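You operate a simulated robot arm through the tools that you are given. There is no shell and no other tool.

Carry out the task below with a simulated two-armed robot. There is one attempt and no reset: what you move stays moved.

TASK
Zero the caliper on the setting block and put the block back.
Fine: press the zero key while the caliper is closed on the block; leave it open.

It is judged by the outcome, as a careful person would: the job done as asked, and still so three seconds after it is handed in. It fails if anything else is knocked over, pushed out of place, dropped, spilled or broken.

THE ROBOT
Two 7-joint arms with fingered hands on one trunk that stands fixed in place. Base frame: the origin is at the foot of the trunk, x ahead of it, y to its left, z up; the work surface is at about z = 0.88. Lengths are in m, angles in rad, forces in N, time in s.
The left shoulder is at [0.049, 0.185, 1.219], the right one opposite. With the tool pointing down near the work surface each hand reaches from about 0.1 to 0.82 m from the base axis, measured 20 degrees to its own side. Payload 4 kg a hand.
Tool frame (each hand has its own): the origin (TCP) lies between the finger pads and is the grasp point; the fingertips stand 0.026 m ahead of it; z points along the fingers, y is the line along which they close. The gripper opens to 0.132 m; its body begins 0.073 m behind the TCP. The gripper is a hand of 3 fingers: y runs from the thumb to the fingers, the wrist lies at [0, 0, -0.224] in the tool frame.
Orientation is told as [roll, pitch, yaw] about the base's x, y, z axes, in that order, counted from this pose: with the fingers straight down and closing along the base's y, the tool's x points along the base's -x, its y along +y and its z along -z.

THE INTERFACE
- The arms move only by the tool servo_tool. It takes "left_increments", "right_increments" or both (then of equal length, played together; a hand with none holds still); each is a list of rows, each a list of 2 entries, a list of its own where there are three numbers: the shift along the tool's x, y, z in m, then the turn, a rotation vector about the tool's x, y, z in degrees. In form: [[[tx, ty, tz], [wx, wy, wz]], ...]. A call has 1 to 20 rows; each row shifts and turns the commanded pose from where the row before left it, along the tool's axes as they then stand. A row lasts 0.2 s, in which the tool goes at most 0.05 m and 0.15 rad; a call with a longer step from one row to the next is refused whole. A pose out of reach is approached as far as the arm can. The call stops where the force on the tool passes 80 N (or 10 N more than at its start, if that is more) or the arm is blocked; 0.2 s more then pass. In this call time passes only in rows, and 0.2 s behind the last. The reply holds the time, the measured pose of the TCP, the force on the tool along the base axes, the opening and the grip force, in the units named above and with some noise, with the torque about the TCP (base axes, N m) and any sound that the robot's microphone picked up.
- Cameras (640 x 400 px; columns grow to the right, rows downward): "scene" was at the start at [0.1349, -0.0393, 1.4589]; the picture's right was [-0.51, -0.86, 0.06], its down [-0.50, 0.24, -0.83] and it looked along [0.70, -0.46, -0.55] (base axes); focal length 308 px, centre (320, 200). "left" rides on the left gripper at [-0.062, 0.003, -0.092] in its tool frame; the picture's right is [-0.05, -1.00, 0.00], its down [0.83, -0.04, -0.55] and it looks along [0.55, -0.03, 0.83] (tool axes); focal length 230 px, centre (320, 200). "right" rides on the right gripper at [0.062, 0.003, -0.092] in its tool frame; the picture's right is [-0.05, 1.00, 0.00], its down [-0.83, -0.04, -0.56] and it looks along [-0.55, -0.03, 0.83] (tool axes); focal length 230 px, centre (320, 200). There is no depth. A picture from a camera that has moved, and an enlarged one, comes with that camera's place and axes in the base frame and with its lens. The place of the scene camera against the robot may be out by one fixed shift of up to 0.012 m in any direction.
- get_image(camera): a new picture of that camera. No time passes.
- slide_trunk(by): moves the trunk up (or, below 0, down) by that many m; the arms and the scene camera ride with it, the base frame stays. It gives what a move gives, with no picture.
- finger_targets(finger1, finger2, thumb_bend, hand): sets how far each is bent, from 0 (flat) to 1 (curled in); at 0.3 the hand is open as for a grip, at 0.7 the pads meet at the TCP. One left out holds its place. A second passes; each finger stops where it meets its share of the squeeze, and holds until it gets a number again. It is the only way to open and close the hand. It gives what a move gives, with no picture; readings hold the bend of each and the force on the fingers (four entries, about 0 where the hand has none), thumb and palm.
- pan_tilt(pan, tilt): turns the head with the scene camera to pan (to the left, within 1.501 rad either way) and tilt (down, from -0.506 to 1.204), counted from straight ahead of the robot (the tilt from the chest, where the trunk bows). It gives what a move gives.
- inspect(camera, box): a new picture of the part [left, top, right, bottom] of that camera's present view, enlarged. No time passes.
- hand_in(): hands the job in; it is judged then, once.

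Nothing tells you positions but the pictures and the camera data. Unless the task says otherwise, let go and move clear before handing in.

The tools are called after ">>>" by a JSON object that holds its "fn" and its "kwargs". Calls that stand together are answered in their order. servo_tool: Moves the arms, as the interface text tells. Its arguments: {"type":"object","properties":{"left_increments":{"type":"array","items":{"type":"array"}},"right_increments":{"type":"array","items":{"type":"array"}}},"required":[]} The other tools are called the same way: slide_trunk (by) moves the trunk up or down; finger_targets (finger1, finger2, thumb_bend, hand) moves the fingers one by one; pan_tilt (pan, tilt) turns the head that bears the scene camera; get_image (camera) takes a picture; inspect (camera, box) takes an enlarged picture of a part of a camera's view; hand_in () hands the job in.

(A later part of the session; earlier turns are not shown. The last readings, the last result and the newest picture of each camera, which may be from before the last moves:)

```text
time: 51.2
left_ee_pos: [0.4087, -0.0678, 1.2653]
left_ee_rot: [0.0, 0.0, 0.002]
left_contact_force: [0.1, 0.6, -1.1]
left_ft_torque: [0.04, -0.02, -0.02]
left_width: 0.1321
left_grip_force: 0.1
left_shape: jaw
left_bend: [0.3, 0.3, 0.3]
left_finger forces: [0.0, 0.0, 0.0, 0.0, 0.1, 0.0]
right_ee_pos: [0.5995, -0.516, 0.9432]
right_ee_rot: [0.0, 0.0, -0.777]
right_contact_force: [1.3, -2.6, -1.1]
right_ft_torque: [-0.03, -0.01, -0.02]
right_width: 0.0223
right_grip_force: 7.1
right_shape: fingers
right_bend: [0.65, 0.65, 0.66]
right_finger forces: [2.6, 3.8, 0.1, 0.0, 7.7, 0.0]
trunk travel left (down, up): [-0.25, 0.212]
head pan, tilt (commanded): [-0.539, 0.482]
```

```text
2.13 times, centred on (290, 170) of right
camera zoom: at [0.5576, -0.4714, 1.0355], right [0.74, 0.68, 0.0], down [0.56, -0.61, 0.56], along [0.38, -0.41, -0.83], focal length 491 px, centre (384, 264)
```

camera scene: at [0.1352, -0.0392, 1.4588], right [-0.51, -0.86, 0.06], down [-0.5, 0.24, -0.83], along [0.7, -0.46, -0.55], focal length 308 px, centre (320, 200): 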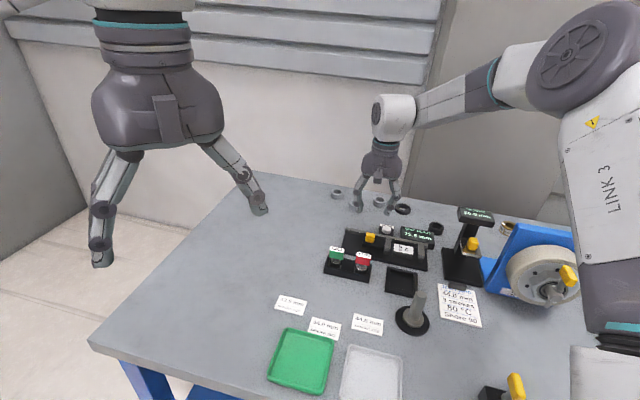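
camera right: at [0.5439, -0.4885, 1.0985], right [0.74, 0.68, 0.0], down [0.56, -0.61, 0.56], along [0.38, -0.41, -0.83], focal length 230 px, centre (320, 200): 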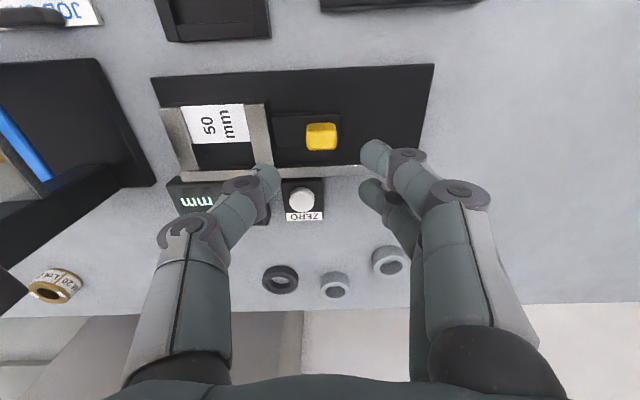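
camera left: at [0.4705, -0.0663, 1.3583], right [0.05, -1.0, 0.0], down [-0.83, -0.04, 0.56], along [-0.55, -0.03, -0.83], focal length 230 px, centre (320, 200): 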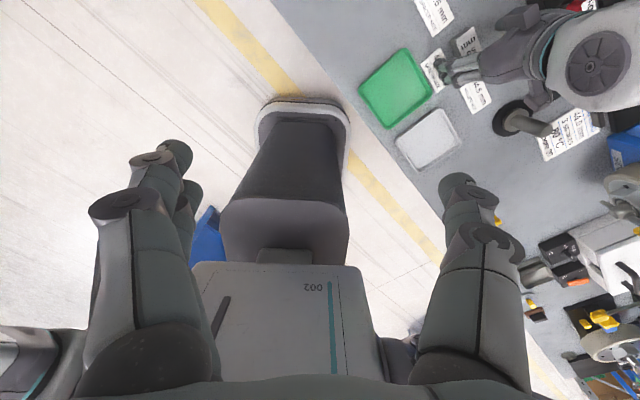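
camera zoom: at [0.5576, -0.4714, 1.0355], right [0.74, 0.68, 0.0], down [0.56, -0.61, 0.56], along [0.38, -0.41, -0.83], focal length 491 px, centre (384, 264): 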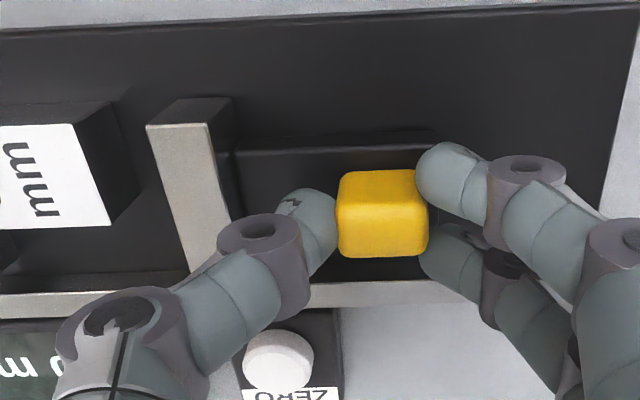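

The caliper is open again (about 20 mm gap beside the block; the display holds 50.0). I'll release the tab and lift.

>>> {"fn": "finger_targets", "kwargs": {"hand": "right", "finger1": 0.57, "finger2": 0.57, "thumb_bend": 0.57}}

>>> {"fn": "servo_tool", "kwargs": {"right_increments": [[[0, 0, -0.006], [0, 0, 0]], [[0, 0, -0.02], [0, 0, 0]], [[0, 0, -0.03], [0, 0, 0]], [[0, 0, -0.033], [0, 0, 0]]]}}

>>> {"fn": "get_image", "kwargs": {"camera": "right"}}

>>> {"fn": "inspect", "kwargs": {"camera": "scene", "box": [340, 190, 460, 280]}}

```text
time: 52.2
left_ee_pos: [0.4083, -0.0697, 1.2672]
left_ee_rot: [-0.001, -0.001, -0.001]
left_contact_force: [0.3, 0.3, -0.3]
left_ft_torque: [0.01, -0.03, 0.01]
left_width: 0.1319
left_grip_force: 0.0
left_shape: jaw
left_bend: [0.3, 0.3, 0.3]
left_finger forces: [0.0, 0.1, 0.1, 0.0, 0.1, 0.0]
right_ee_pos: [0.599, -0.5158, 0.9429]
right_ee_rot: [-0.001, 0.0, -0.776]
right_contact_force: [0.7, 0.8, -0.8]
right_ft_torque: [0.03, -0.01, 0.0]
right_width: 0.0474
right_grip_force: 0.1
right_shape: fingers
right_bend: [0.56, 0.56, 0.56]
right_finger forces: [0.0, 0.1, 0.0, 0.0, 0.0, 0.0]
trunk travel left (down, up): [-0.25, 0.212]
head pan, tilt (commanded): [-0.539, 0.482]
```

```text
time: 53.2
left_ee_pos: [0.407, -0.0685, 1.267]
left_ee_rot: [-0.003, -0.002, -0.001]
left_contact_force: [-0.3, 0.2, 0.3]
left_ft_torque: [0.03, 0.0, -0.01]
left_width: 0.1317
left_grip_force: 0.1
left_shape: jaw
left_bend: [0.3, 0.3, 0.3]
left_finger forces: [0.0, 0.0, 0.0, 0.0, 0.0, 0.1]
right_ee_pos: [0.6006, -0.5165, 1.0322]
right_ee_rot: [0.0, 0.0, -0.777]
right_contact_force: [-1.2, -0.2, 0.2]
right_ft_torque: [-0.01, -0.01, -0.02]
right_width: 0.0471
right_grip_force: 0.0
right_shape: fingers
right_bend: [0.56, 0.56, 0.56]
right_finger forces: [0.2, 0.0, 0.1, 0.1, 0.0, 0.0]
trunk travel left (down, up): [-0.25, 0.212]
head pan, tilt (commanded): [-0.539, 0.482]
```

```text
taken
camera right: at [0.5572, -0.4707, 1.1254], right [0.74, 0.68, 0.0], down [0.56, -0.61, 0.56], along [0.38, -0.41, -0.83], focal length 230 px, centre (320, 200)
```

right: 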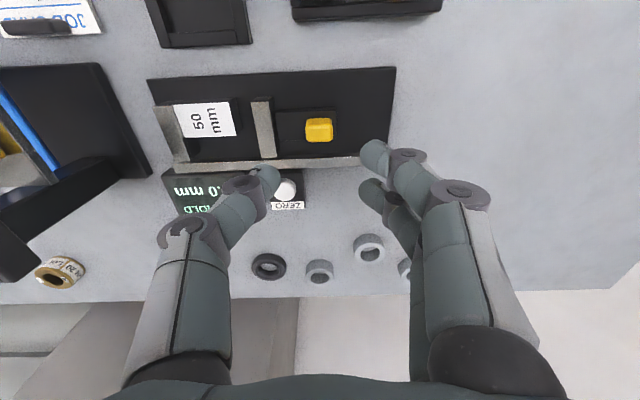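

```text
4.44 times, centred on (400, 235) of scene
camera zoom: at [0.1342, -0.0388, 1.459], right [-0.51, -0.86, 0.06], down [-0.5, 0.24, -0.83], along [0.7, -0.46, -0.55], focal length 1370 px, centre (-36, 44)
```

zoom: 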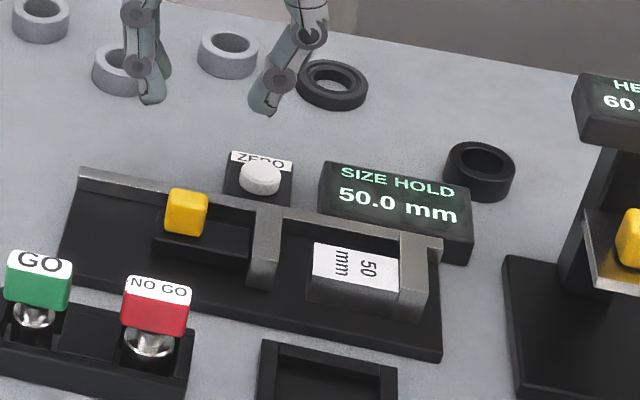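

Caliper open and zero kept. I'll turn the hand back to the beam-aligned orientation and move above the block, which now rests against the fixed jaw.

>>> {"fn": "servo_tool", "kwargs": {"right_increments": [[[0, 0, 0], [0, 0, -8.2]], [[0, 0, 0], [0, 0, -8.2]], [[0, 0, 0], [0, 0, -8.2]], [[0, 0, 0], [0, 0, -8.2]], [[0, 0, 0], [0, 0, -8.2]], [[0, 0, 0], [0, 0, -8.2]], [[0, 0, 0], [0, 0, -8.2]], [[0, 0, 0], [0, 0, -8.2]], [[0, 0, 0], [0, 0, -8.2]], [[0, 0, 0], [0, 0, -8.2]], [[0, 0, 0], [0, 0, -8.0]], [[0.026, 0.002, 0], [0, 0, 0]], [[0.026, 0.002, 0], [0, 0, 0]], [[0.026, 0.002, 0], [0, 0, 0]], [[0.026, 0.003, 0], [0, 0, 0]]]}}

>>> {"fn": "finger_targets", "kwargs": {"hand": "right", "finger1": 0.57, "finger2": 0.57, "thumb_bend": 0.57}}

>>> {"fn": "get_image", "kwargs": {"camera": "right"}}

>>> {"fn": "get_image", "kwargs": {"camera": "scene"}}

```text
time: 56.4
left_ee_pos: [0.4078, -0.0685, 1.2665]
left_ee_rot: [-0.002, -0.001, 0.001]
left_contact_force: [-0.2, 0.9, -0.3]
left_ft_torque: [0.01, 0.01, 0.0]
left_width: 0.1319
left_grip_force: 0.0
left_shape: jaw
left_bend: [0.3, 0.3, 0.3]
left_finger forces: [0.0, 0.0, 0.1, 0.0, 0.0, 0.1]
right_ee_pos: [0.5201, -0.5838, 1.0328]
right_ee_rot: [0.0, -0.002, 0.795]
right_contact_force: [0.2, -0.7, 0.1]
right_ft_torque: [-0.01, -0.02, -0.01]
right_width: 0.0474
right_grip_force: 0.0
right_shape: fingers
right_bend: [0.56, 0.56, 0.56]
right_finger forces: [0.2, 0.0, 0.0, 0.0, 0.1, 0.0]
trunk travel left (down, up): [-0.25, 0.212]
head pan, tilt (commanded): [-0.539, 0.482]
```

```text
time: 57.4
left_ee_pos: [0.4086, -0.0694, 1.2666]
left_ee_rot: [0.001, -0.002, 0.0]
left_contact_force: [-0.6, -0.3, -0.3]
left_ft_torque: [-0.01, 0.0, 0.0]
left_width: 0.1321
left_grip_force: 0.0
left_shape: jaw
left_bend: [0.3, 0.3, 0.3]
left_finger forces: [0.0, 0.1, 0.0, 0.0, 0.0, 0.1]
right_ee_pos: [0.5208, -0.5845, 1.0315]
right_ee_rot: [0.001, 0.001, 0.793]
right_contact_force: [-0.4, 0.9, -0.6]
right_ft_torque: [0.0, -0.02, 0.03]
right_width: 0.0472
right_grip_force: 0.1
right_shape: fingers
right_bend: [0.56, 0.56, 0.56]
right_finger forces: [0.0, 0.1, 0.1, 0.0, 0.0, 0.1]
trunk travel left (down, up): [-0.25, 0.212]
head pan, tilt (commanded): [-0.539, 0.482]
```

```text
taken
camera right: at [0.4749, -0.6257, 1.1246], right [-0.68, 0.74, 0.0], down [0.61, 0.56, 0.56], along [0.41, 0.38, -0.83], focal length 230 px, centre (320, 200)
```

right: 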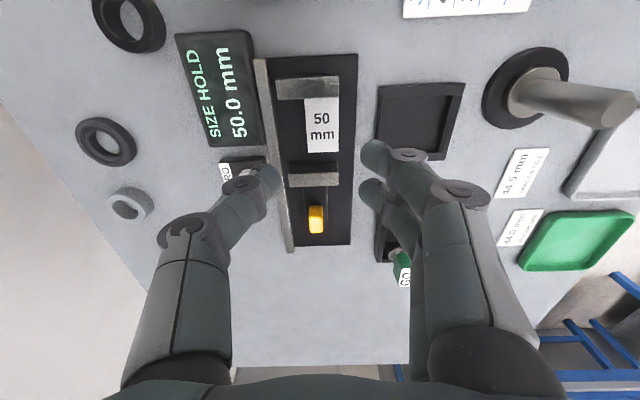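

```text
taken
camera scene: at [0.1349, -0.0394, 1.4589], right [-0.51, -0.86, 0.06], down [-0.5, 0.24, -0.83], along [0.7, -0.45, -0.55], focal length 308 px, centre (320, 200)
```

scene: 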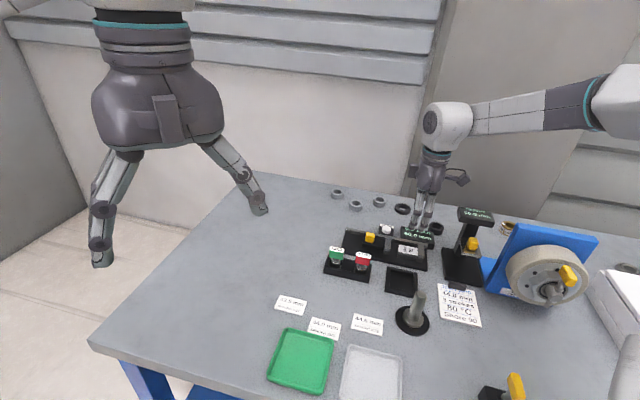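

>>> {"fn": "inspect", "kwargs": {"camera": "right", "box": [240, 60, 400, 180]}}

>>> {"fn": "inspect", "kwargs": {"camera": "scene", "box": [370, 160, 510, 290]}}

```text
3.33 times, centred on (320, 120) of right
camera zoom: at [0.4749, -0.6257, 1.1246], right [-0.68, 0.74, 0.0], down [0.61, 0.56, 0.56], along [0.41, 0.38, -0.83], focal length 767 px, centre (320, 467)
```

zoom: 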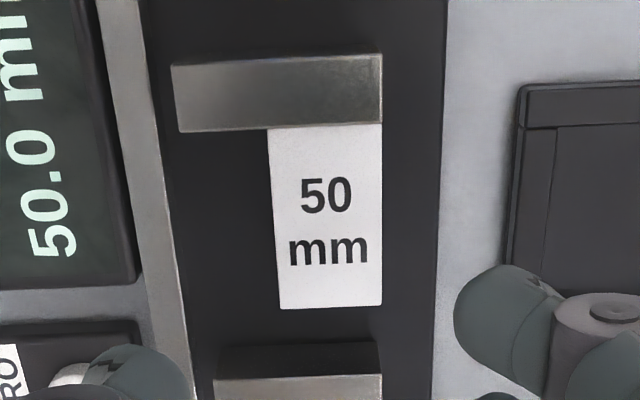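

```text
3.08 times, centred on (440, 225) of scene
camera zoom: at [0.1349, -0.0394, 1.4589], right [-0.51, -0.86, 0.06], down [-0.5, 0.24, -0.83], along [0.7, -0.45, -0.55], focal length 948 px, centre (-49, 123)
```

zoom: 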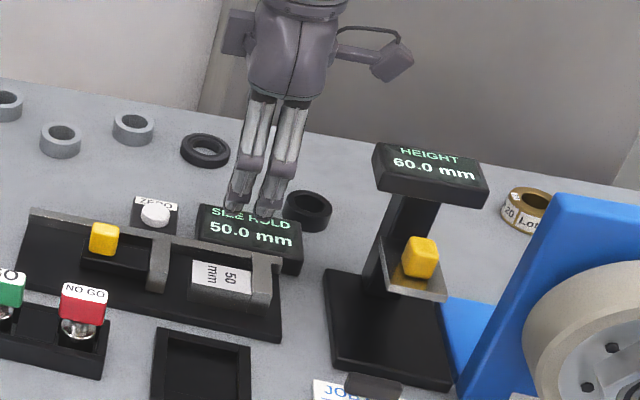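

The block centre is within 0.5 mm along the beam and 2 mm across from the hand centre, well aligned. I'll correct, narrow the hand slightly and lower to just above the block.

>>> {"fn": "finger_targets", "kwargs": {"hand": "right", "finger1": 0.59, "finger2": 0.59, "thumb_bend": 0.59}}

>>> {"fn": "servo_tool", "kwargs": {"right_increments": [[[0, 0.002, 0], [0, 0, 0]], [[0, 0, 0.025], [0, 0, 0]], [[0, 0, 0.025], [0, 0, 0]], [[0, 0, 0.025], [0, 0, 0]]]}}

>>> {"fn": "inspect", "kwargs": {"camera": "right", "box": [220, 80, 420, 220]}}

>>> {"fn": "inspect", "kwargs": {"camera": "scene", "box": [370, 190, 470, 270]}}

```text
time: 58.4
left_ee_pos: [0.4083, -0.0685, 1.2678]
left_ee_rot: [0.001, -0.001, -0.001]
left_contact_force: [0.5, -0.6, 0.1]
left_ft_torque: [0.0, 0.01, 0.0]
left_width: 0.132
left_grip_force: 0.0
left_shape: jaw
left_bend: [0.3, 0.3, 0.3]
left_finger forces: [0.0, 0.0, 0.0, 0.0, 0.0, 0.0]
right_ee_pos: [0.5208, -0.5842, 1.0321]
right_ee_rot: [-0.001, 0.0, 0.794]
right_contact_force: [-0.4, 1.0, 0.3]
right_ft_torque: [0.03, -0.01, -0.03]
right_width: 0.0387
right_grip_force: 0.1
right_shape: fingers
right_bend: [0.59, 0.59, 0.59]
right_finger forces: [0.0, 0.0, 0.0, 0.0, 0.0, 0.1]
trunk travel left (down, up): [-0.25, 0.212]
head pan, tilt (commanded): [-0.539, 0.482]
```

```text
time: 59.4
left_ee_pos: [0.4085, -0.0702, 1.2659]
left_ee_rot: [0.001, -0.001, 0.0]
left_contact_force: [-0.1, 0.3, -0.7]
left_ft_torque: [0.01, 0.01, -0.02]
left_width: 0.1321
left_grip_force: 0.1
left_shape: jaw
left_bend: [0.3, 0.3, 0.3]
left_finger forces: [0.1, 0.0, 0.1, 0.0, 0.0, 0.0]
right_ee_pos: [0.5186, -0.582, 0.9577]
right_ee_rot: [0.001, 0.0, 0.793]
right_contact_force: [-0.6, 0.4, 0.0]
right_ft_torque: [-0.02, -0.01, 0.02]
right_width: 0.0384
right_grip_force: 0.1
right_shape: fingers
right_bend: [0.59, 0.59, 0.59]
right_finger forces: [0.0, 0.0, 0.1, 0.0, 0.0, 0.0]
trunk travel left (down, up): [-0.25, 0.212]
head pan, tilt (commanded): [-0.539, 0.482]
```

```text
2.86 times, centred on (320, 150) of right
camera zoom: at [0.4729, -0.6243, 1.0496], right [-0.68, 0.74, 0.0], down [0.61, 0.56, 0.56], along [0.41, 0.38, -0.83], focal length 657 px, centre (320, 343)
```

zoom: 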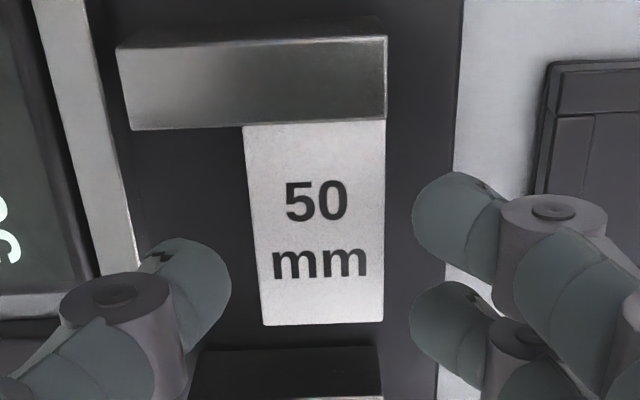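

```text
5.00 times, centred on (420, 230) of scene
camera zoom: at [0.1354, -0.0397, 1.4588], right [-0.51, -0.86, 0.06], down [-0.5, 0.24, -0.83], along [0.7, -0.45, -0.55], focal length 1541 px, centre (-180, 50)
```

zoom: 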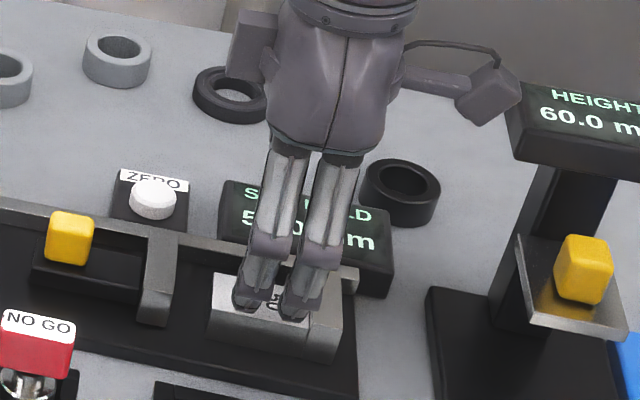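

Before going lower I want to verify the clearance between the hand's camera housing and the height gauge display.

>>> {"fn": "inspect", "kwargs": {"camera": "scene", "box": [430, 190, 490, 240]}}

>>> {"fn": "get_image", "kwargs": {"camera": "right"}}

>>> {"fn": "get_image", "kwargs": {"camera": "left"}}

```text
8.00 times, centred on (460, 215) of scene
camera zoom: at [0.1354, -0.0397, 1.4588], right [-0.51, -0.86, 0.06], down [-0.5, 0.24, -0.83], along [0.7, -0.45, -0.55], focal length 2466 px, centre (-800, 80)
```

zoom: 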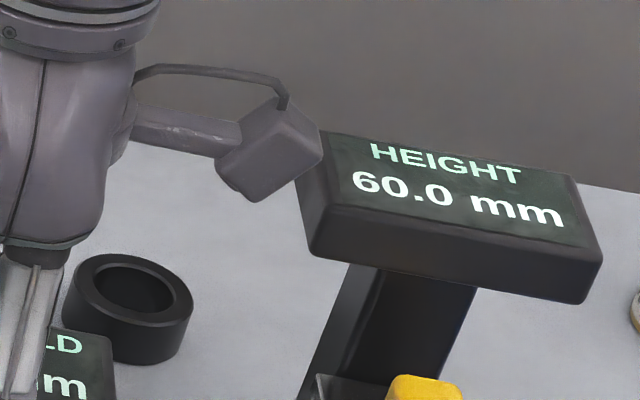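

```text
taken
camera right: at [0.4729, -0.6243, 1.0496], right [-0.68, 0.74, 0.0], down [0.61, 0.56, 0.56], along [0.41, 0.38, -0.83], focal length 230 px, centre (320, 200)
```

right: 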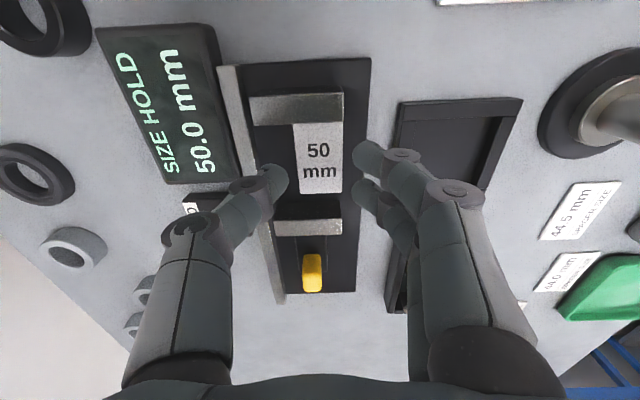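

```text
taken
camera left: at [0.4702, -0.0667, 1.3584], right [0.05, -1.0, 0.0], down [-0.83, -0.04, 0.56], along [-0.55, -0.03, -0.83], focal length 230 px, centre (320, 200)
```

left: 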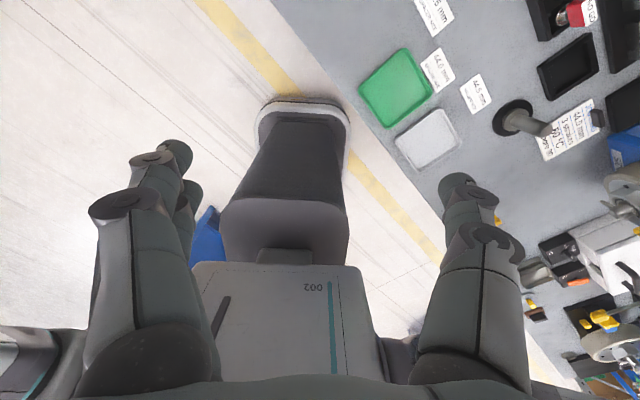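

The housing clears the gauge by roughly 2 cm, so descending is safe. I'll lower around the block in two stages.

>>> {"fn": "servo_tool", "kwargs": {"right_increments": [[[0, 0, 0.01], [0, 0, 0]], [[0, 0, 0.01], [0, 0, 0]]]}}

>>> {"fn": "inspect", "kwargs": {"camera": "right", "box": [220, 80, 420, 220]}}

>>> {"fn": "inspect", "kwargs": {"camera": "scene", "box": [370, 190, 490, 280]}}

```text
time: 60.0
left_ee_pos: [0.4079, -0.0689, 1.2659]
left_ee_rot: [0.0, 0.0, -0.001]
left_contact_force: [0.4, 0.0, 0.4]
left_ft_torque: [-0.04, 0.0, -0.03]
left_width: 0.1319
left_grip_force: 0.0
left_shape: jaw
left_bend: [0.3, 0.3, 0.3]
left_finger forces: [0.0, 0.0, 0.0, 0.0, 0.0, 0.1]
right_ee_pos: [0.5188, -0.5836, 0.9367]
right_ee_rot: [0.0, 0.0, 0.794]
right_contact_force: [0.1, -0.3, 0.3]
right_ft_torque: [-0.01, 0.04, 0.01]
right_width: 0.0383
right_grip_force: 0.2
right_shape: fingers
right_bend: [0.59, 0.59, 0.59]
right_finger forces: [0.1, 0.0, 0.0, 0.0, 0.1, 0.0]
trunk travel left (down, up): [-0.25, 0.212]
head pan, tilt (commanded): [-0.539, 0.482]
```

```text
2.86 times, centred on (320, 150) of right
camera zoom: at [0.4728, -0.6246, 1.0291], right [-0.68, 0.74, 0.0], down [0.61, 0.56, 0.56], along [0.41, 0.38, -0.83], focal length 657 px, centre (320, 343)
```

zoom: 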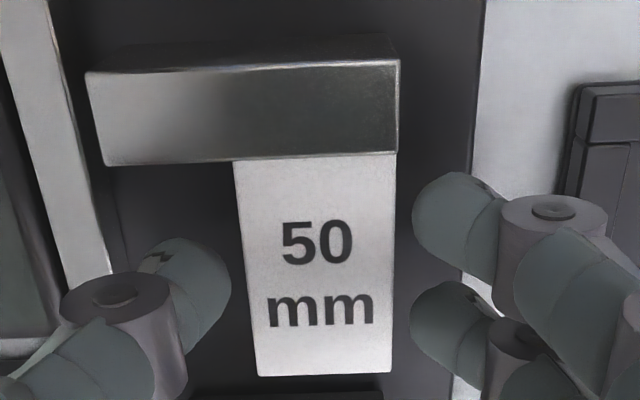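

```text
4.44 times, centred on (430, 235) of scene
camera zoom: at [0.1354, -0.0396, 1.4588], right [-0.51, -0.86, 0.06], down [-0.5, 0.24, -0.83], along [0.7, -0.45, -0.55], focal length 1370 px, centre (-169, 44)
```

zoom: 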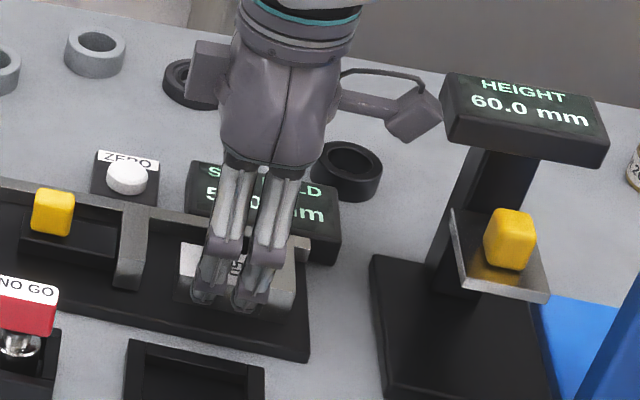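

Still centred and clear. I'll lower the last 11 mm and close on the block.

>>> {"fn": "servo_tool", "kwargs": {"right_increments": [[[0, 0, 0.006], [0, 0, 0]], [[0, 0, 0.005], [0, 0, 0]]]}}

>>> {"fn": "finger_targets", "kwargs": {"hand": "right", "finger1": 0.62, "finger2": 0.62, "thumb_bend": 0.62}}

>>> {"fn": "inspect", "kwargs": {"camera": "right", "box": [220, 80, 420, 220]}}

```text
time: 60.6
left_ee_pos: [0.4085, -0.0684, 1.2652]
left_ee_rot: [0.0, 0.002, 0.0]
left_contact_force: [-0.5, 0.9, -1.2]
left_ft_torque: [-0.02, -0.01, 0.0]
left_width: 0.1321
left_grip_force: 0.1
left_shape: jaw
left_bend: [0.3, 0.3, 0.3]
left_finger forces: [0.0, 0.0, 0.0, 0.1, 0.1, 0.0]
right_ee_pos: [0.5196, -0.5818, 0.9253]
right_ee_rot: [0.0, 0.0, 0.795]
right_contact_force: [-1.0, -0.5, 0.6]
right_ft_torque: [-0.02, 0.02, 0.0]
right_width: 0.0386
right_grip_force: 0.1
right_shape: fingers
right_bend: [0.59, 0.59, 0.59]
right_finger forces: [0.0, 0.1, 0.0, 0.0, 0.0, 0.0]
trunk travel left (down, up): [-0.25, 0.212]
head pan, tilt (commanded): [-0.539, 0.482]
```

```text
time: 61.6
left_ee_pos: [0.4077, -0.0682, 1.266]
left_ee_rot: [0.001, -0.001, 0.0]
left_contact_force: [-0.8, 0.4, -0.3]
left_ft_torque: [0.02, -0.01, -0.02]
left_width: 0.1318
left_grip_force: 0.1
left_shape: jaw
left_bend: [0.3, 0.3, 0.3]
left_finger forces: [0.0, 0.1, 0.0, 0.0, 0.0, 0.0]
right_ee_pos: [0.5196, -0.5834, 0.9269]
right_ee_rot: [0.0, -0.002, 0.794]
right_contact_force: [0.2, 0.6, -0.2]
right_ft_torque: [0.01, 0.03, 0.02]
right_width: 0.032
right_grip_force: 1.6
right_shape: fingers
right_bend: [0.61, 0.61, 0.61]
right_finger forces: [0.6, 0.4, 0.1, 0.0, 1.3, 0.0]
trunk travel left (down, up): [-0.25, 0.212]
head pan, tilt (commanded): [-0.539, 0.482]
```

```text
2.86 times, centred on (320, 150) of right
camera zoom: at [0.4726, -0.6241, 1.0186], right [-0.68, 0.74, 0.0], down [0.61, 0.56, 0.56], along [0.41, 0.38, -0.83], focal length 657 px, centre (320, 343)
```

zoom: 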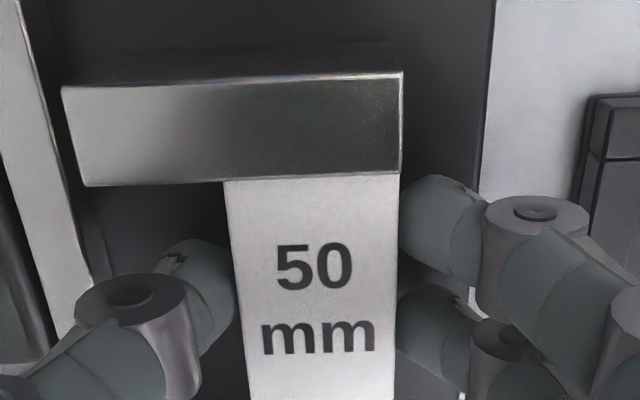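

Light contact on both sides. I'll firm up the grip and lift the block straight out.

>>> {"fn": "finger_targets", "kwargs": {"hand": "right", "finger1": 0.68, "finger2": 0.68, "thumb_bend": 0.68}}

>>> {"fn": "finger_targets", "kwargs": {"hand": "right", "finger1": 0.73, "finger2": 0.73, "thumb_bend": 0.74}}

>>> {"fn": "servo_tool", "kwargs": {"right_increments": [[[-0.0015, 0, -0.003], [0, 0, 0]], [[0, 0, -0.012], [0, 0, 0]], [[0, 0, -0.02], [0, 0, 0]], [[0, 0, -0.025], [0, 0, 0]], [[0, 0, -0.03], [0, 0, 0]], [[0, 0, -0.03], [0, 0, 0]]]}}

>>> {"fn": "get_image", "kwargs": {"camera": "right"}}

>>> {"fn": "inspect", "kwargs": {"camera": "scene", "box": [330, 160, 490, 280]}}

```text
time: 62.6
left_ee_pos: [0.4083, -0.0684, 1.2666]
left_ee_rot: [0.0, 0.002, 0.0]
left_contact_force: [-0.7, 0.5, 0.5]
left_ft_torque: [-0.01, -0.03, -0.02]
left_width: 0.1316
left_grip_force: 0.1
left_shape: jaw
left_bend: [0.3, 0.3, 0.3]
left_finger forces: [0.0, 0.0, 0.0, 0.1, 0.0, 0.0]
right_ee_pos: [0.517, -0.5821, 0.9265]
right_ee_rot: [0.0, 0.0, 0.795]
right_contact_force: [0.7, -0.1, 0.1]
right_ft_torque: [0.05, -0.01, 0.01]
right_width: 0.0291
right_grip_force: 8.4
right_shape: fingers
right_bend: [0.62, 0.62, 0.64]
right_finger forces: [4.3, 4.2, 0.0, 0.0, 8.3, 0.0]
trunk travel left (down, up): [-0.25, 0.212]
head pan, tilt (commanded): [-0.539, 0.482]
```

```text
time: 63.6
left_ee_pos: [0.4084, -0.0689, 1.2661]
left_ee_rot: [-0.001, -0.001, -0.001]
left_contact_force: [0.9, -0.7, -1.4]
left_ft_torque: [0.03, 0.02, -0.01]
left_width: 0.1319
left_grip_force: 0.0
left_shape: jaw
left_bend: [0.3, 0.3, 0.3]
left_finger forces: [0.0, 0.0, 0.1, 0.0, 0.1, 0.0]
right_ee_pos: [0.5184, -0.5816, 0.9263]
right_ee_rot: [0.0, -0.001, 0.794]
right_contact_force: [0.5, 0.4, -0.2]
right_ft_torque: [0.01, -0.02, -0.02]
right_width: 0.0278
right_grip_force: 17.4
right_shape: fingers
right_bend: [0.67, 0.67, 0.65]
right_finger forces: [8.9, 8.7, 0.1, 0.0, 17.7, 0.0]
trunk travel left (down, up): [-0.25, 0.212]
head pan, tilt (commanded): [-0.539, 0.482]
```

```text
time: 65.0
left_ee_pos: [0.4088, -0.0678, 1.2652]
left_ee_rot: [0.0, -0.001, 0.001]
left_contact_force: [0.3, -0.3, -0.6]
left_ft_torque: [0.02, 0.0, -0.02]
left_width: 0.1319
left_grip_force: 0.0
left_shape: jaw
left_bend: [0.3, 0.3, 0.3]
left_finger forces: [0.0, 0.0, 0.0, 0.1, 0.0, 0.0]
right_ee_pos: [0.5187, -0.5809, 1.0488]
right_ee_rot: [0.0, -0.001, 0.795]
right_contact_force: [0.2, 0.4, -3.2]
right_ft_torque: [0.01, 0.01, 0.01]
right_width: 0.0281
right_grip_force: 18.2
right_shape: fingers
right_bend: [0.67, 0.67, 0.65]
right_finger forces: [8.9, 8.8, 0.1, 0.0, 17.8, 0.0]
trunk travel left (down, up): [-0.25, 0.212]
head pan, tilt (commanded): [-0.539, 0.482]
```

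```text
taken
camera right: at [0.4734, -0.6229, 1.1393], right [-0.68, 0.74, 0.0], down [0.61, 0.56, 0.56], along [0.41, 0.38, -0.83], focal length 230 px, centre (320, 200)
```

right: 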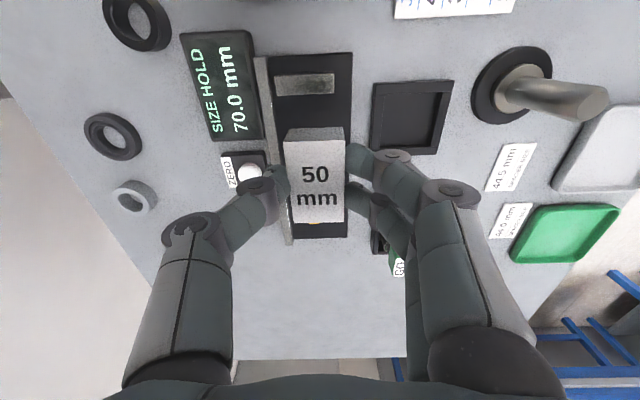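

```text
3.33 times, centred on (410, 220) of scene
camera zoom: at [0.1346, -0.039, 1.4589], right [-0.51, -0.86, 0.06], down [-0.5, 0.24, -0.83], along [0.7, -0.46, -0.55], focal length 1027 px, centre (20, 133)
```

zoom: 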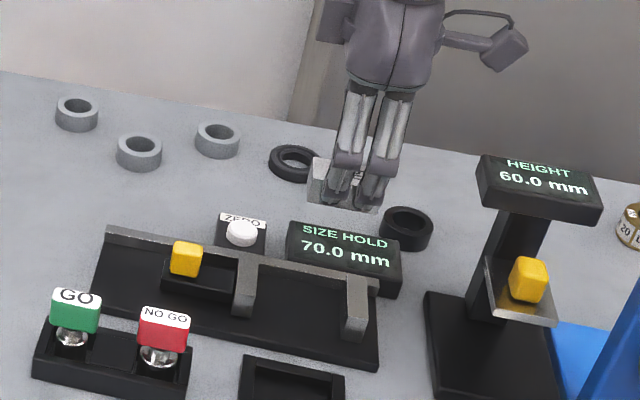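

The display now tracks live (70.0 mm) with the zero applied, and the block is in hand. I'll measure how it sits in the grip for an accurate return.

>>> {"fn": "inspect", "kwargs": {"camera": "right", "box": [220, 110, 420, 235]}}

```text
3.20 times, centred on (320, 172) of right
camera zoom: at [0.4734, -0.6229, 1.1393], right [-0.68, 0.74, 0.0], down [0.61, 0.56, 0.56], along [0.41, 0.38, -0.83], focal length 736 px, centre (320, 288)
```

zoom: 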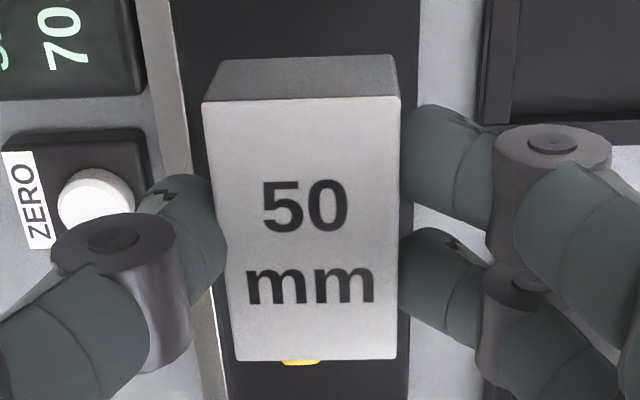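

The block sits well aligned in the grip. I'll carry it back at safe height to above its original spot and restore its original angle.

>>> {"fn": "servo_tool", "kwargs": {"right_increments": [[[-0.0117, 0.0155, 0], [0, 0, 0]], [[-0.0234, 0.031, 0], [0, 0, 0]], [[-0.0234, 0.031, 0], [0, 0, 0]], [[-0.0234, 0.031, 0], [0, 0, 0]], [[-0.0234, 0.031, 0], [0, 0, 0]], [[-0.0234, 0.031, 0], [0, 0, 0]], [[-0.0234, 0.031, 0], [0, 0, 0]], [[-0.0115, 0.0155, 0], [0, 0, 0]], [[0, 0, 0], [0, 0, 3.35]]]}}

>>> {"fn": "get_image", "kwargs": {"camera": "right"}}

>>> {"fn": "inspect", "kwargs": {"camera": "scene", "box": [260, 180, 440, 340]}}

```text
time: 67.0
left_ee_pos: [0.4067, -0.0683, 1.2662]
left_ee_rot: [-0.001, -0.001, 0.0]
left_contact_force: [-0.1, -0.4, 0.6]
left_ft_torque: [-0.01, -0.03, -0.01]
left_width: 0.1319
left_grip_force: 0.1
left_shape: jaw
left_bend: [0.3, 0.3, 0.3]
left_finger forces: [0.0, 0.1, 0.0, 0.0, 0.0, 0.0]
right_ee_pos: [0.4785, -0.3123, 1.0446]
right_ee_rot: [0.003, 0.001, 0.734]
right_contact_force: [0.8, 0.4, -1.7]
right_ft_torque: [0.02, -0.01, 0.0]
right_width: 0.0279
right_grip_force: 17.3
right_shape: fingers
right_bend: [0.67, 0.67, 0.65]
right_finger forces: [8.8, 8.7, 0.1, 0.1, 17.5, 0.0]
trunk travel left (down, up): [-0.25, 0.212]
head pan, tilt (commanded): [-0.539, 0.482]
```

```text
taken
camera right: at [0.431, -0.3519, 1.1381], right [-0.63, 0.78, 0.0], down [0.65, 0.52, 0.55], along [0.43, 0.35, -0.83], focal length 230 px, centre (320, 200)
```

right: 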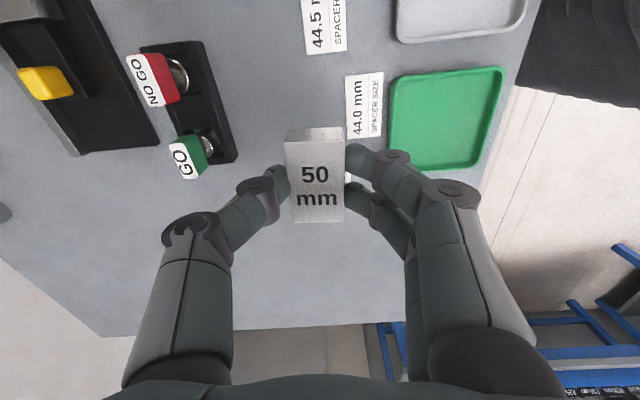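

```text
2.50 times, centred on (350, 260) of scene
camera zoom: at [0.1352, -0.0397, 1.4588], right [-0.51, -0.86, 0.06], down [-0.5, 0.24, -0.83], along [0.7, -0.45, -0.55], focal length 770 px, centre (245, 50)
```

zoom: 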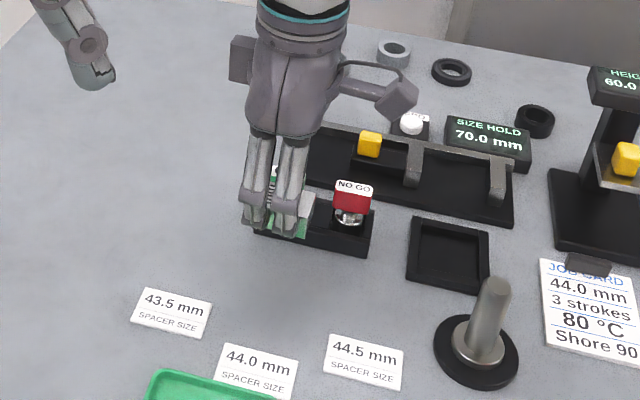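

I'm above the original spot. I'll lower to about 1.5 cm above the table and check against the cards.

>>> {"fn": "servo_tool", "kwargs": {"right_increments": [[[0, 0, 0.023], [0, 0, 0]], [[0, 0, 0.023], [0, 0, 0]], [[0, 0, 0.023], [0, 0, 0]], [[0, 0, 0.023], [0, 0, 0]], [[0, 0, 0.02], [0, 0, 0]]]}}

>>> {"fn": "get_image", "kwargs": {"camera": "right"}}

>>> {"fn": "inspect", "kwargs": {"camera": "scene", "box": [290, 260, 370, 340]}}

```text
time: 68.2
left_ee_pos: [0.4083, -0.0698, 1.2645]
left_ee_rot: [0.0, 0.0, 0.002]
left_contact_force: [-0.2, 0.5, 0.0]
left_ft_torque: [0.02, 0.02, 0.01]
left_width: 0.1321
left_grip_force: 0.1
left_shape: jaw
left_bend: [0.3, 0.3, 0.3]
left_finger forces: [0.1, 0.1, 0.0, 0.1, 0.0, 0.1]
right_ee_pos: [0.4801, -0.312, 0.9338]
right_ee_rot: [0.0, -0.001, 0.737]
right_contact_force: [0.3, -0.4, -3.0]
right_ft_torque: [0.02, -0.02, 0.02]
right_width: 0.0278
right_grip_force: 17.4
right_shape: fingers
right_bend: [0.67, 0.67, 0.65]
right_finger forces: [8.7, 8.8, 0.0, 0.0, 17.5, 0.0]
trunk travel left (down, up): [-0.25, 0.212]
head pan, tilt (commanded): [-0.539, 0.482]
```

```text
taken
camera right: at [0.4318, -0.3525, 1.0256], right [-0.63, 0.78, 0.0], down [0.64, 0.53, 0.56], along [0.43, 0.35, -0.83], focal length 230 px, centre (320, 200)
```

right: 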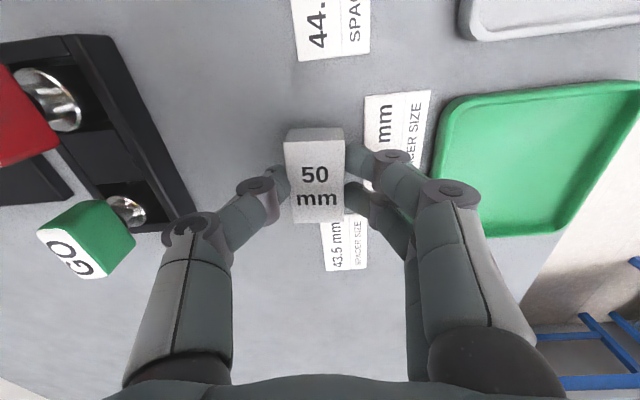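

```text
5.00 times, centred on (330, 300) of scene
camera zoom: at [0.1359, -0.0396, 1.4587], right [-0.51, -0.86, 0.06], down [-0.5, 0.24, -0.83], along [0.7, -0.45, -0.55], focal length 1541 px, centre (270, -300)
```

zoom: 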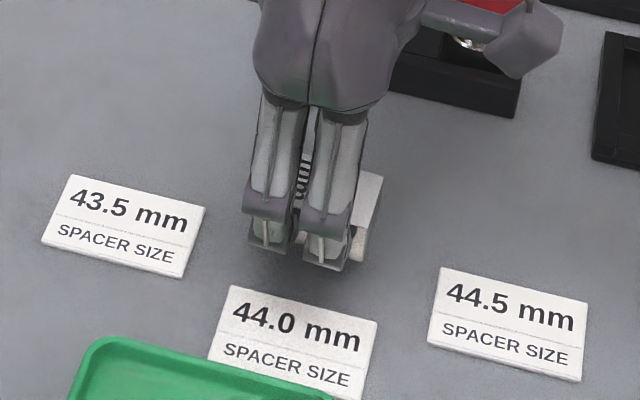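

Position matches the original layout. I'll lower in smaller steps until the block touches the table.

>>> {"fn": "servo_tool", "kwargs": {"right_increments": [[[0, 0, 0.006], [0, 0, 0]], [[0, 0, 0.005], [0, 0, 0]], [[0, 0, 0.002], [0, 0, 0]]]}}

```text
time: 69.0
left_ee_pos: [0.409, -0.0696, 1.2659]
left_ee_rot: [-0.001, 0.0, 0.0]
left_contact_force: [-0.1, -0.3, 0.5]
left_ft_torque: [0.02, 0.0, 0.04]
left_width: 0.1321
left_grip_force: 0.0
left_shape: jaw
left_bend: [0.3, 0.3, 0.3]
left_finger forces: [0.1, 0.0, 0.0, 0.1, 0.0, 0.0]
right_ee_pos: [0.4798, -0.3142, 0.922]
right_ee_rot: [0.001, 0.001, 0.735]
right_contact_force: [-1.0, -0.6, -2.0]
right_ft_torque: [0.0, -0.01, -0.02]
right_width: 0.0279
right_grip_force: 16.9
right_shape: fingers
right_bend: [0.67, 0.67, 0.65]
right_finger forces: [8.6, 8.8, 0.0, 0.0, 17.5, 0.0]
trunk travel left (down, up): [-0.25, 0.212]
head pan, tilt (commanded): [-0.539, 0.482]
```

>>> {"fn": "servo_tool", "kwargs": {"right_increments": [[[0, 0, 0.0015], [0, 0, 0]], [[0, 0, 0.0015], [0, 0, 0]]]}}

```text
time: 69.6
left_ee_pos: [0.4081, -0.0689, 1.2656]
left_ee_rot: [0.0, 0.0, 0.001]
left_contact_force: [-0.7, 0.0, -0.4]
left_ft_torque: [0.02, 0.0, -0.02]
left_width: 0.1318
left_grip_force: 0.1
left_shape: jaw
left_bend: [0.3, 0.3, 0.3]
left_finger forces: [0.0, 0.0, 0.1, 0.1, 0.0, 0.0]
right_ee_pos: [0.4799, -0.3128, 0.9184]
right_ee_rot: [0.0, 0.0, 0.735]
right_contact_force: [0.1, -0.9, -1.9]
right_ft_torque: [-0.02, -0.01, -0.02]
right_width: 0.0281
right_grip_force: 17.1
right_shape: fingers
right_bend: [0.67, 0.67, 0.65]
right_finger forces: [8.7, 8.7, 0.0, 0.0, 17.5, 0.1]
trunk travel left (down, up): [-0.25, 0.212]
head pan, tilt (commanded): [-0.539, 0.482]
```

The force still shows the block's weight in hand, so it is not yet fully down. I continue in 1 mm steps.

>>> {"fn": "servo_tool", "kwargs": {"right_increments": [[[0, 0, 0.001], [0, 0, 0]], [[0, 0, 0.001], [0, 0, 0]]]}}

>>> {"fn": "inspect", "kwargs": {"camera": "right", "box": [240, 80, 440, 235]}}

>>> {"fn": "inspect", "kwargs": {"camera": "scene", "box": [290, 260, 370, 340]}}

```text
time: 70.2
left_ee_pos: [0.408, -0.0688, 1.2657]
left_ee_rot: [0.0, 0.0, 0.0]
left_contact_force: [-0.5, 0.1, 1.5]
left_ft_torque: [0.02, 0.03, -0.01]
left_width: 0.1317
left_grip_force: 0.0
left_shape: jaw
left_bend: [0.3, 0.3, 0.3]
left_finger forces: [0.0, 0.0, 0.1, 0.0, 0.0, 0.0]
right_ee_pos: [0.4792, -0.3126, 0.9154]
right_ee_rot: [0.001, -0.001, 0.739]
right_contact_force: [0.4, -0.6, -2.9]
right_ft_torque: [0.0, -0.01, 0.03]
right_width: 0.0278
right_grip_force: 16.9
right_shape: fingers
right_bend: [0.67, 0.67, 0.65]
right_finger forces: [8.7, 8.7, 0.0, 0.0, 17.6, 0.1]
trunk travel left (down, up): [-0.25, 0.212]
head pan, tilt (commanded): [-0.539, 0.482]
```

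```text
2.58 times, centred on (340, 158) of right
camera zoom: at [0.4317, -0.3522, 1.0087], right [-0.63, 0.78, 0.0], down [0.64, 0.53, 0.56], along [0.43, 0.35, -0.83], focal length 594 px, centre (268, 310)
```

zoom: 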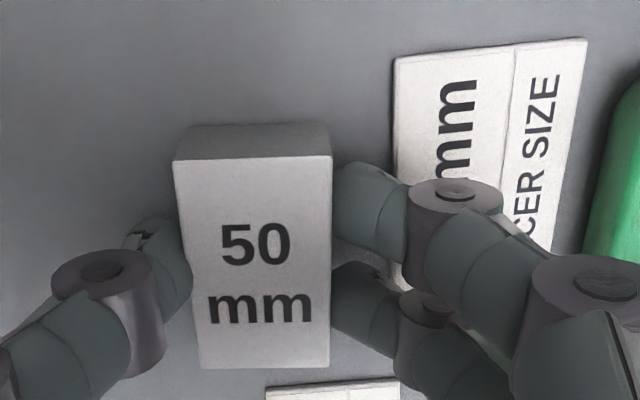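

```text
5.00 times, centred on (330, 300) of scene
camera zoom: at [0.1354, -0.0394, 1.4588], right [-0.51, -0.86, 0.06], down [-0.5, 0.24, -0.83], along [0.7, -0.45, -0.55], focal length 1541 px, centre (270, -300)
```

zoom: 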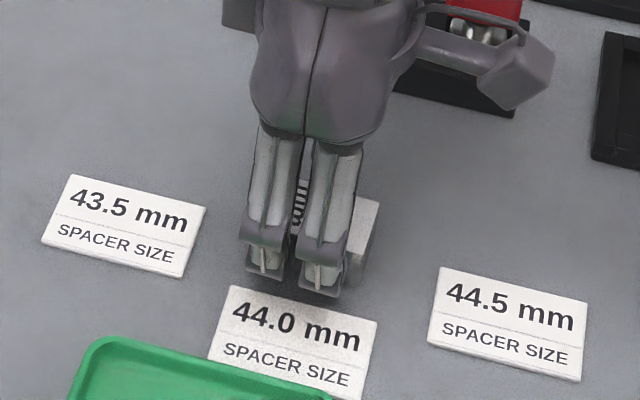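

Nearly down; another millimetre or two.

>>> {"fn": "servo_tool", "kwargs": {"right_increments": [[[0, 0, 0.001], [0, 0, 0]]]}}

>>> {"fn": "servo_tool", "kwargs": {"right_increments": [[[0, 0, 0.0007], [0, 0, 0]]]}}

```text
time: 70.6
left_ee_pos: [0.4092, -0.0682, 1.267]
left_ee_rot: [0.0, 0.0, 0.0]
left_contact_force: [-0.1, -0.2, -0.8]
left_ft_torque: [-0.02, -0.02, -0.02]
left_width: 0.1322
left_grip_force: 0.1
left_shape: jaw
left_bend: [0.3, 0.3, 0.3]
left_finger forces: [0.1, 0.0, 0.1, 0.0, 0.0, 0.1]
right_ee_pos: [0.4802, -0.3111, 0.9172]
right_ee_rot: [0.001, -0.001, 0.736]
right_contact_force: [-0.4, 0.1, -2.8]
right_ft_torque: [0.0, 0.0, 0.01]
right_width: 0.0278
right_grip_force: 17.6
right_shape: fingers
right_bend: [0.67, 0.67, 0.65]
right_finger forces: [8.9, 8.7, 0.0, 0.0, 17.5, 0.1]
trunk travel left (down, up): [-0.25, 0.212]
head pan, tilt (commanded): [-0.539, 0.482]
```

```text
time: 71.0
left_ee_pos: [0.4069, -0.0675, 1.2663]
left_ee_rot: [0.001, -0.001, 0.0]
left_contact_force: [-0.1, -1.1, -0.6]
left_ft_torque: [0.02, -0.01, -0.01]
left_width: 0.1318
left_grip_force: 0.1
left_shape: jaw
left_bend: [0.3, 0.3, 0.3]
left_finger forces: [0.0, 0.1, 0.0, 0.1, 0.0, 0.0]
right_ee_pos: [0.4796, -0.3138, 0.9153]
right_ee_rot: [0.002, 0.0, 0.737]
right_contact_force: [-0.6, -1.5, 0.4]
right_ft_torque: [0.01, -0.01, 0.01]
right_width: 0.0279
right_grip_force: 17.9
right_shape: fingers
right_bend: [0.67, 0.67, 0.66]
right_finger forces: [8.9, 8.9, 0.0, 0.1, 17.5, 0.0]
trunk travel left (down, up): [-0.25, 0.212]
head pan, tilt (commanded): [-0.539, 0.482]
```

The block's weight is now carried by the table. I'll release it gently, keeping the opening small to stay off the card.

>>> {"fn": "finger_targets", "kwargs": {"hand": "right", "finger1": 0.64, "finger2": 0.64, "thumb_bend": 0.64}}

>>> {"fn": "finger_targets", "kwargs": {"hand": "right", "finger1": 0.595, "finger2": 0.595, "thumb_bend": 0.595}}

>>> {"fn": "inspect", "kwargs": {"camera": "right", "box": [240, 80, 440, 235]}}

>>> {"fn": "inspect", "kwargs": {"camera": "scene", "box": [290, 260, 370, 340]}}

```text
time: 72.0
left_ee_pos: [0.4087, -0.0682, 1.2662]
left_ee_rot: [0.0, 0.0, 0.0]
left_contact_force: [0.1, -0.5, -0.7]
left_ft_torque: [0.01, -0.01, 0.01]
left_width: 0.1319
left_grip_force: 0.0
left_shape: jaw
left_bend: [0.3, 0.3, 0.3]
left_finger forces: [0.0, 0.1, 0.0, 0.0, 0.1, 0.0]
right_ee_pos: [0.4799, -0.313, 0.9156]
right_ee_rot: [-0.001, 0.001, 0.738]
right_contact_force: [0.6, -0.6, 5.1]
right_ft_torque: [-0.02, -0.02, 0.0]
right_width: 0.0306
right_grip_force: 4.3
right_shape: fingers
right_bend: [0.63, 0.63, 0.63]
right_finger forces: [1.7, 1.5, 0.0, 0.1, 4.5, 0.1]
trunk travel left (down, up): [-0.25, 0.212]
head pan, tilt (commanded): [-0.539, 0.482]
```

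```text
time: 73.0
left_ee_pos: [0.4085, -0.0682, 1.2665]
left_ee_rot: [-0.001, 0.001, 0.002]
left_contact_force: [0.9, 0.1, -0.1]
left_ft_torque: [-0.04, 0.02, -0.01]
left_width: 0.1318
left_grip_force: 0.1
left_shape: jaw
left_bend: [0.3, 0.3, 0.3]
left_finger forces: [0.0, 0.1, 0.1, 0.0, 0.0, 0.0]
right_ee_pos: [0.4794, -0.3139, 0.9144]
right_ee_rot: [0.002, 0.001, 0.735]
right_contact_force: [-0.1, 0.9, 0.2]
right_ft_torque: [0.01, -0.02, 0.01]
right_width: 0.0373
right_grip_force: 0.1
right_shape: fingers
right_bend: [0.59, 0.59, 0.59]
right_finger forces: [0.1, 0.1, 0.0, 0.0, 0.0, 0.1]
trunk travel left (down, up): [-0.25, 0.212]
head pan, tilt (commanded): [-0.539, 0.482]
```

```text
2.58 times, centred on (340, 158) of right
camera zoom: at [0.4315, -0.3521, 1.0074], right [-0.63, 0.78, 0.0], down [0.64, 0.53, 0.56], along [0.43, 0.35, -0.83], focal length 594 px, centre (268, 310)
```

zoom: 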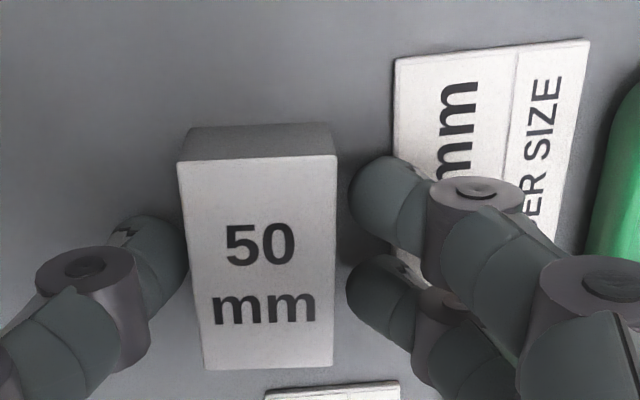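

```text
5.00 times, centred on (330, 300) of scene
camera zoom: at [0.135, -0.0392, 1.4589], right [-0.51, -0.86, 0.06], down [-0.5, 0.24, -0.83], along [0.7, -0.46, -0.55], focal length 1541 px, centre (270, -300)
```

zoom: 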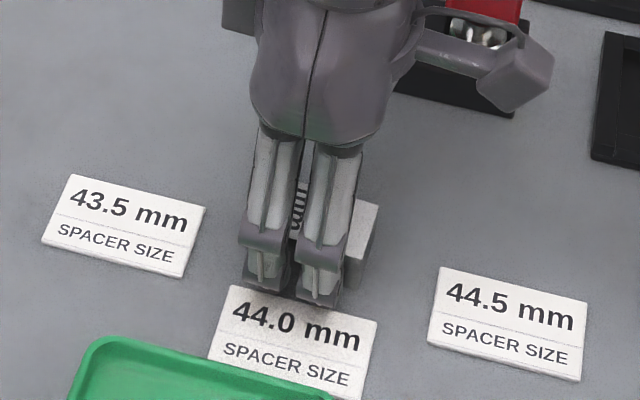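

The block is released and stands at its original place. I'll ease the thumb off and lift straight up.

>>> {"fn": "servo_tool", "kwargs": {"right_increments": [[[0, -0.001, 0], [0, 0, 0]], [[0, 0, -0.005], [0, 0, 0]], [[0, 0, -0.015], [0, 0, 0]], [[0, 0, -0.03], [0, 0, 0]], [[0, 0, -0.04], [0, 0, 0]], [[0, 0, -0.045], [0, 0, 0]]]}}

>>> {"fn": "inspect", "kwargs": {"camera": "right", "box": [280, 70, 400, 145]}}

>>> {"fn": "get_image", "kwargs": {"camera": "right"}}

>>> {"fn": "inspect", "kwargs": {"camera": "scene", "box": [290, 260, 370, 340]}}

```text
time: 74.4
left_ee_pos: [0.4075, -0.0683, 1.2666]
left_ee_rot: [0.0, -0.002, 0.001]
left_contact_force: [-0.1, 0.4, 0.0]
left_ft_torque: [0.03, 0.02, -0.03]
left_width: 0.1318
left_grip_force: 0.1
left_shape: jaw
left_bend: [0.3, 0.3, 0.3]
left_finger forces: [0.0, 0.0, 0.1, 0.0, 0.0, 0.1]
right_ee_pos: [0.4785, -0.3139, 1.0504]
right_ee_rot: [0.001, 0.001, 0.735]
right_contact_force: [0.4, -0.6, 0.1]
right_ft_torque: [0.01, -0.01, 0.0]
right_width: 0.0375
right_grip_force: 0.0
right_shape: fingers
right_bend: [0.59, 0.59, 0.59]
right_finger forces: [0.0, 0.1, 0.1, 0.1, 0.0, 0.0]
trunk travel left (down, up): [-0.25, 0.212]
head pan, tilt (commanded): [-0.539, 0.482]
```

```text
5.33 times, centred on (340, 108) of right
camera zoom: at [0.4302, -0.3526, 1.1423], right [-0.63, 0.78, 0.0], down [0.64, 0.53, 0.56], along [0.43, 0.35, -0.83], focal length 1227 px, centre (213, 693)
```

zoom: 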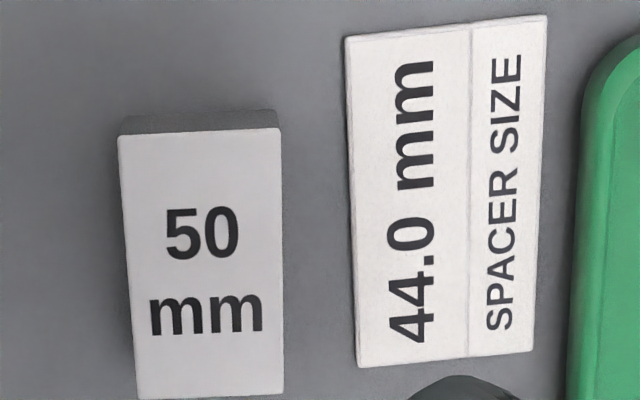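

```text
taken
camera right: at [0.4302, -0.3526, 1.1423], right [-0.63, 0.78, 0.0], down [0.64, 0.53, 0.56], along [0.43, 0.35, -0.83], focal length 230 px, centre (320, 200)
```

right: 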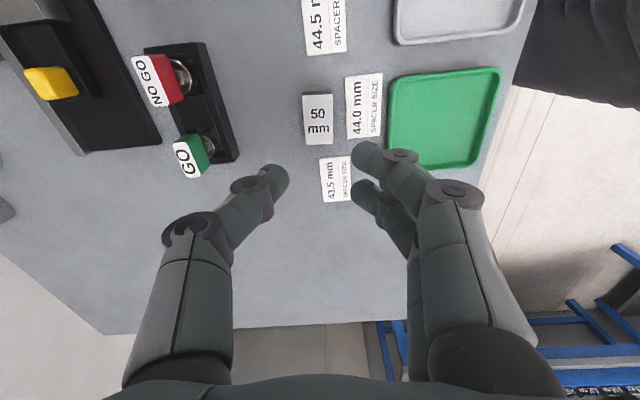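

```text
5.00 times, centred on (330, 300) of scene
camera zoom: at [0.1337, -0.0388, 1.4591], right [-0.51, -0.86, 0.06], down [-0.5, 0.24, -0.83], along [0.7, -0.46, -0.55], focal length 1541 px, centre (270, -300)
```

zoom: 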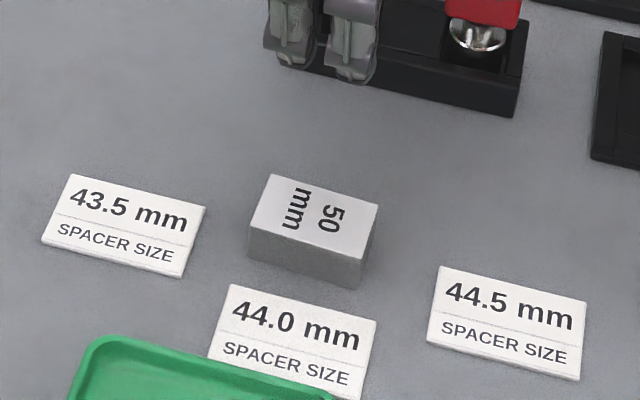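

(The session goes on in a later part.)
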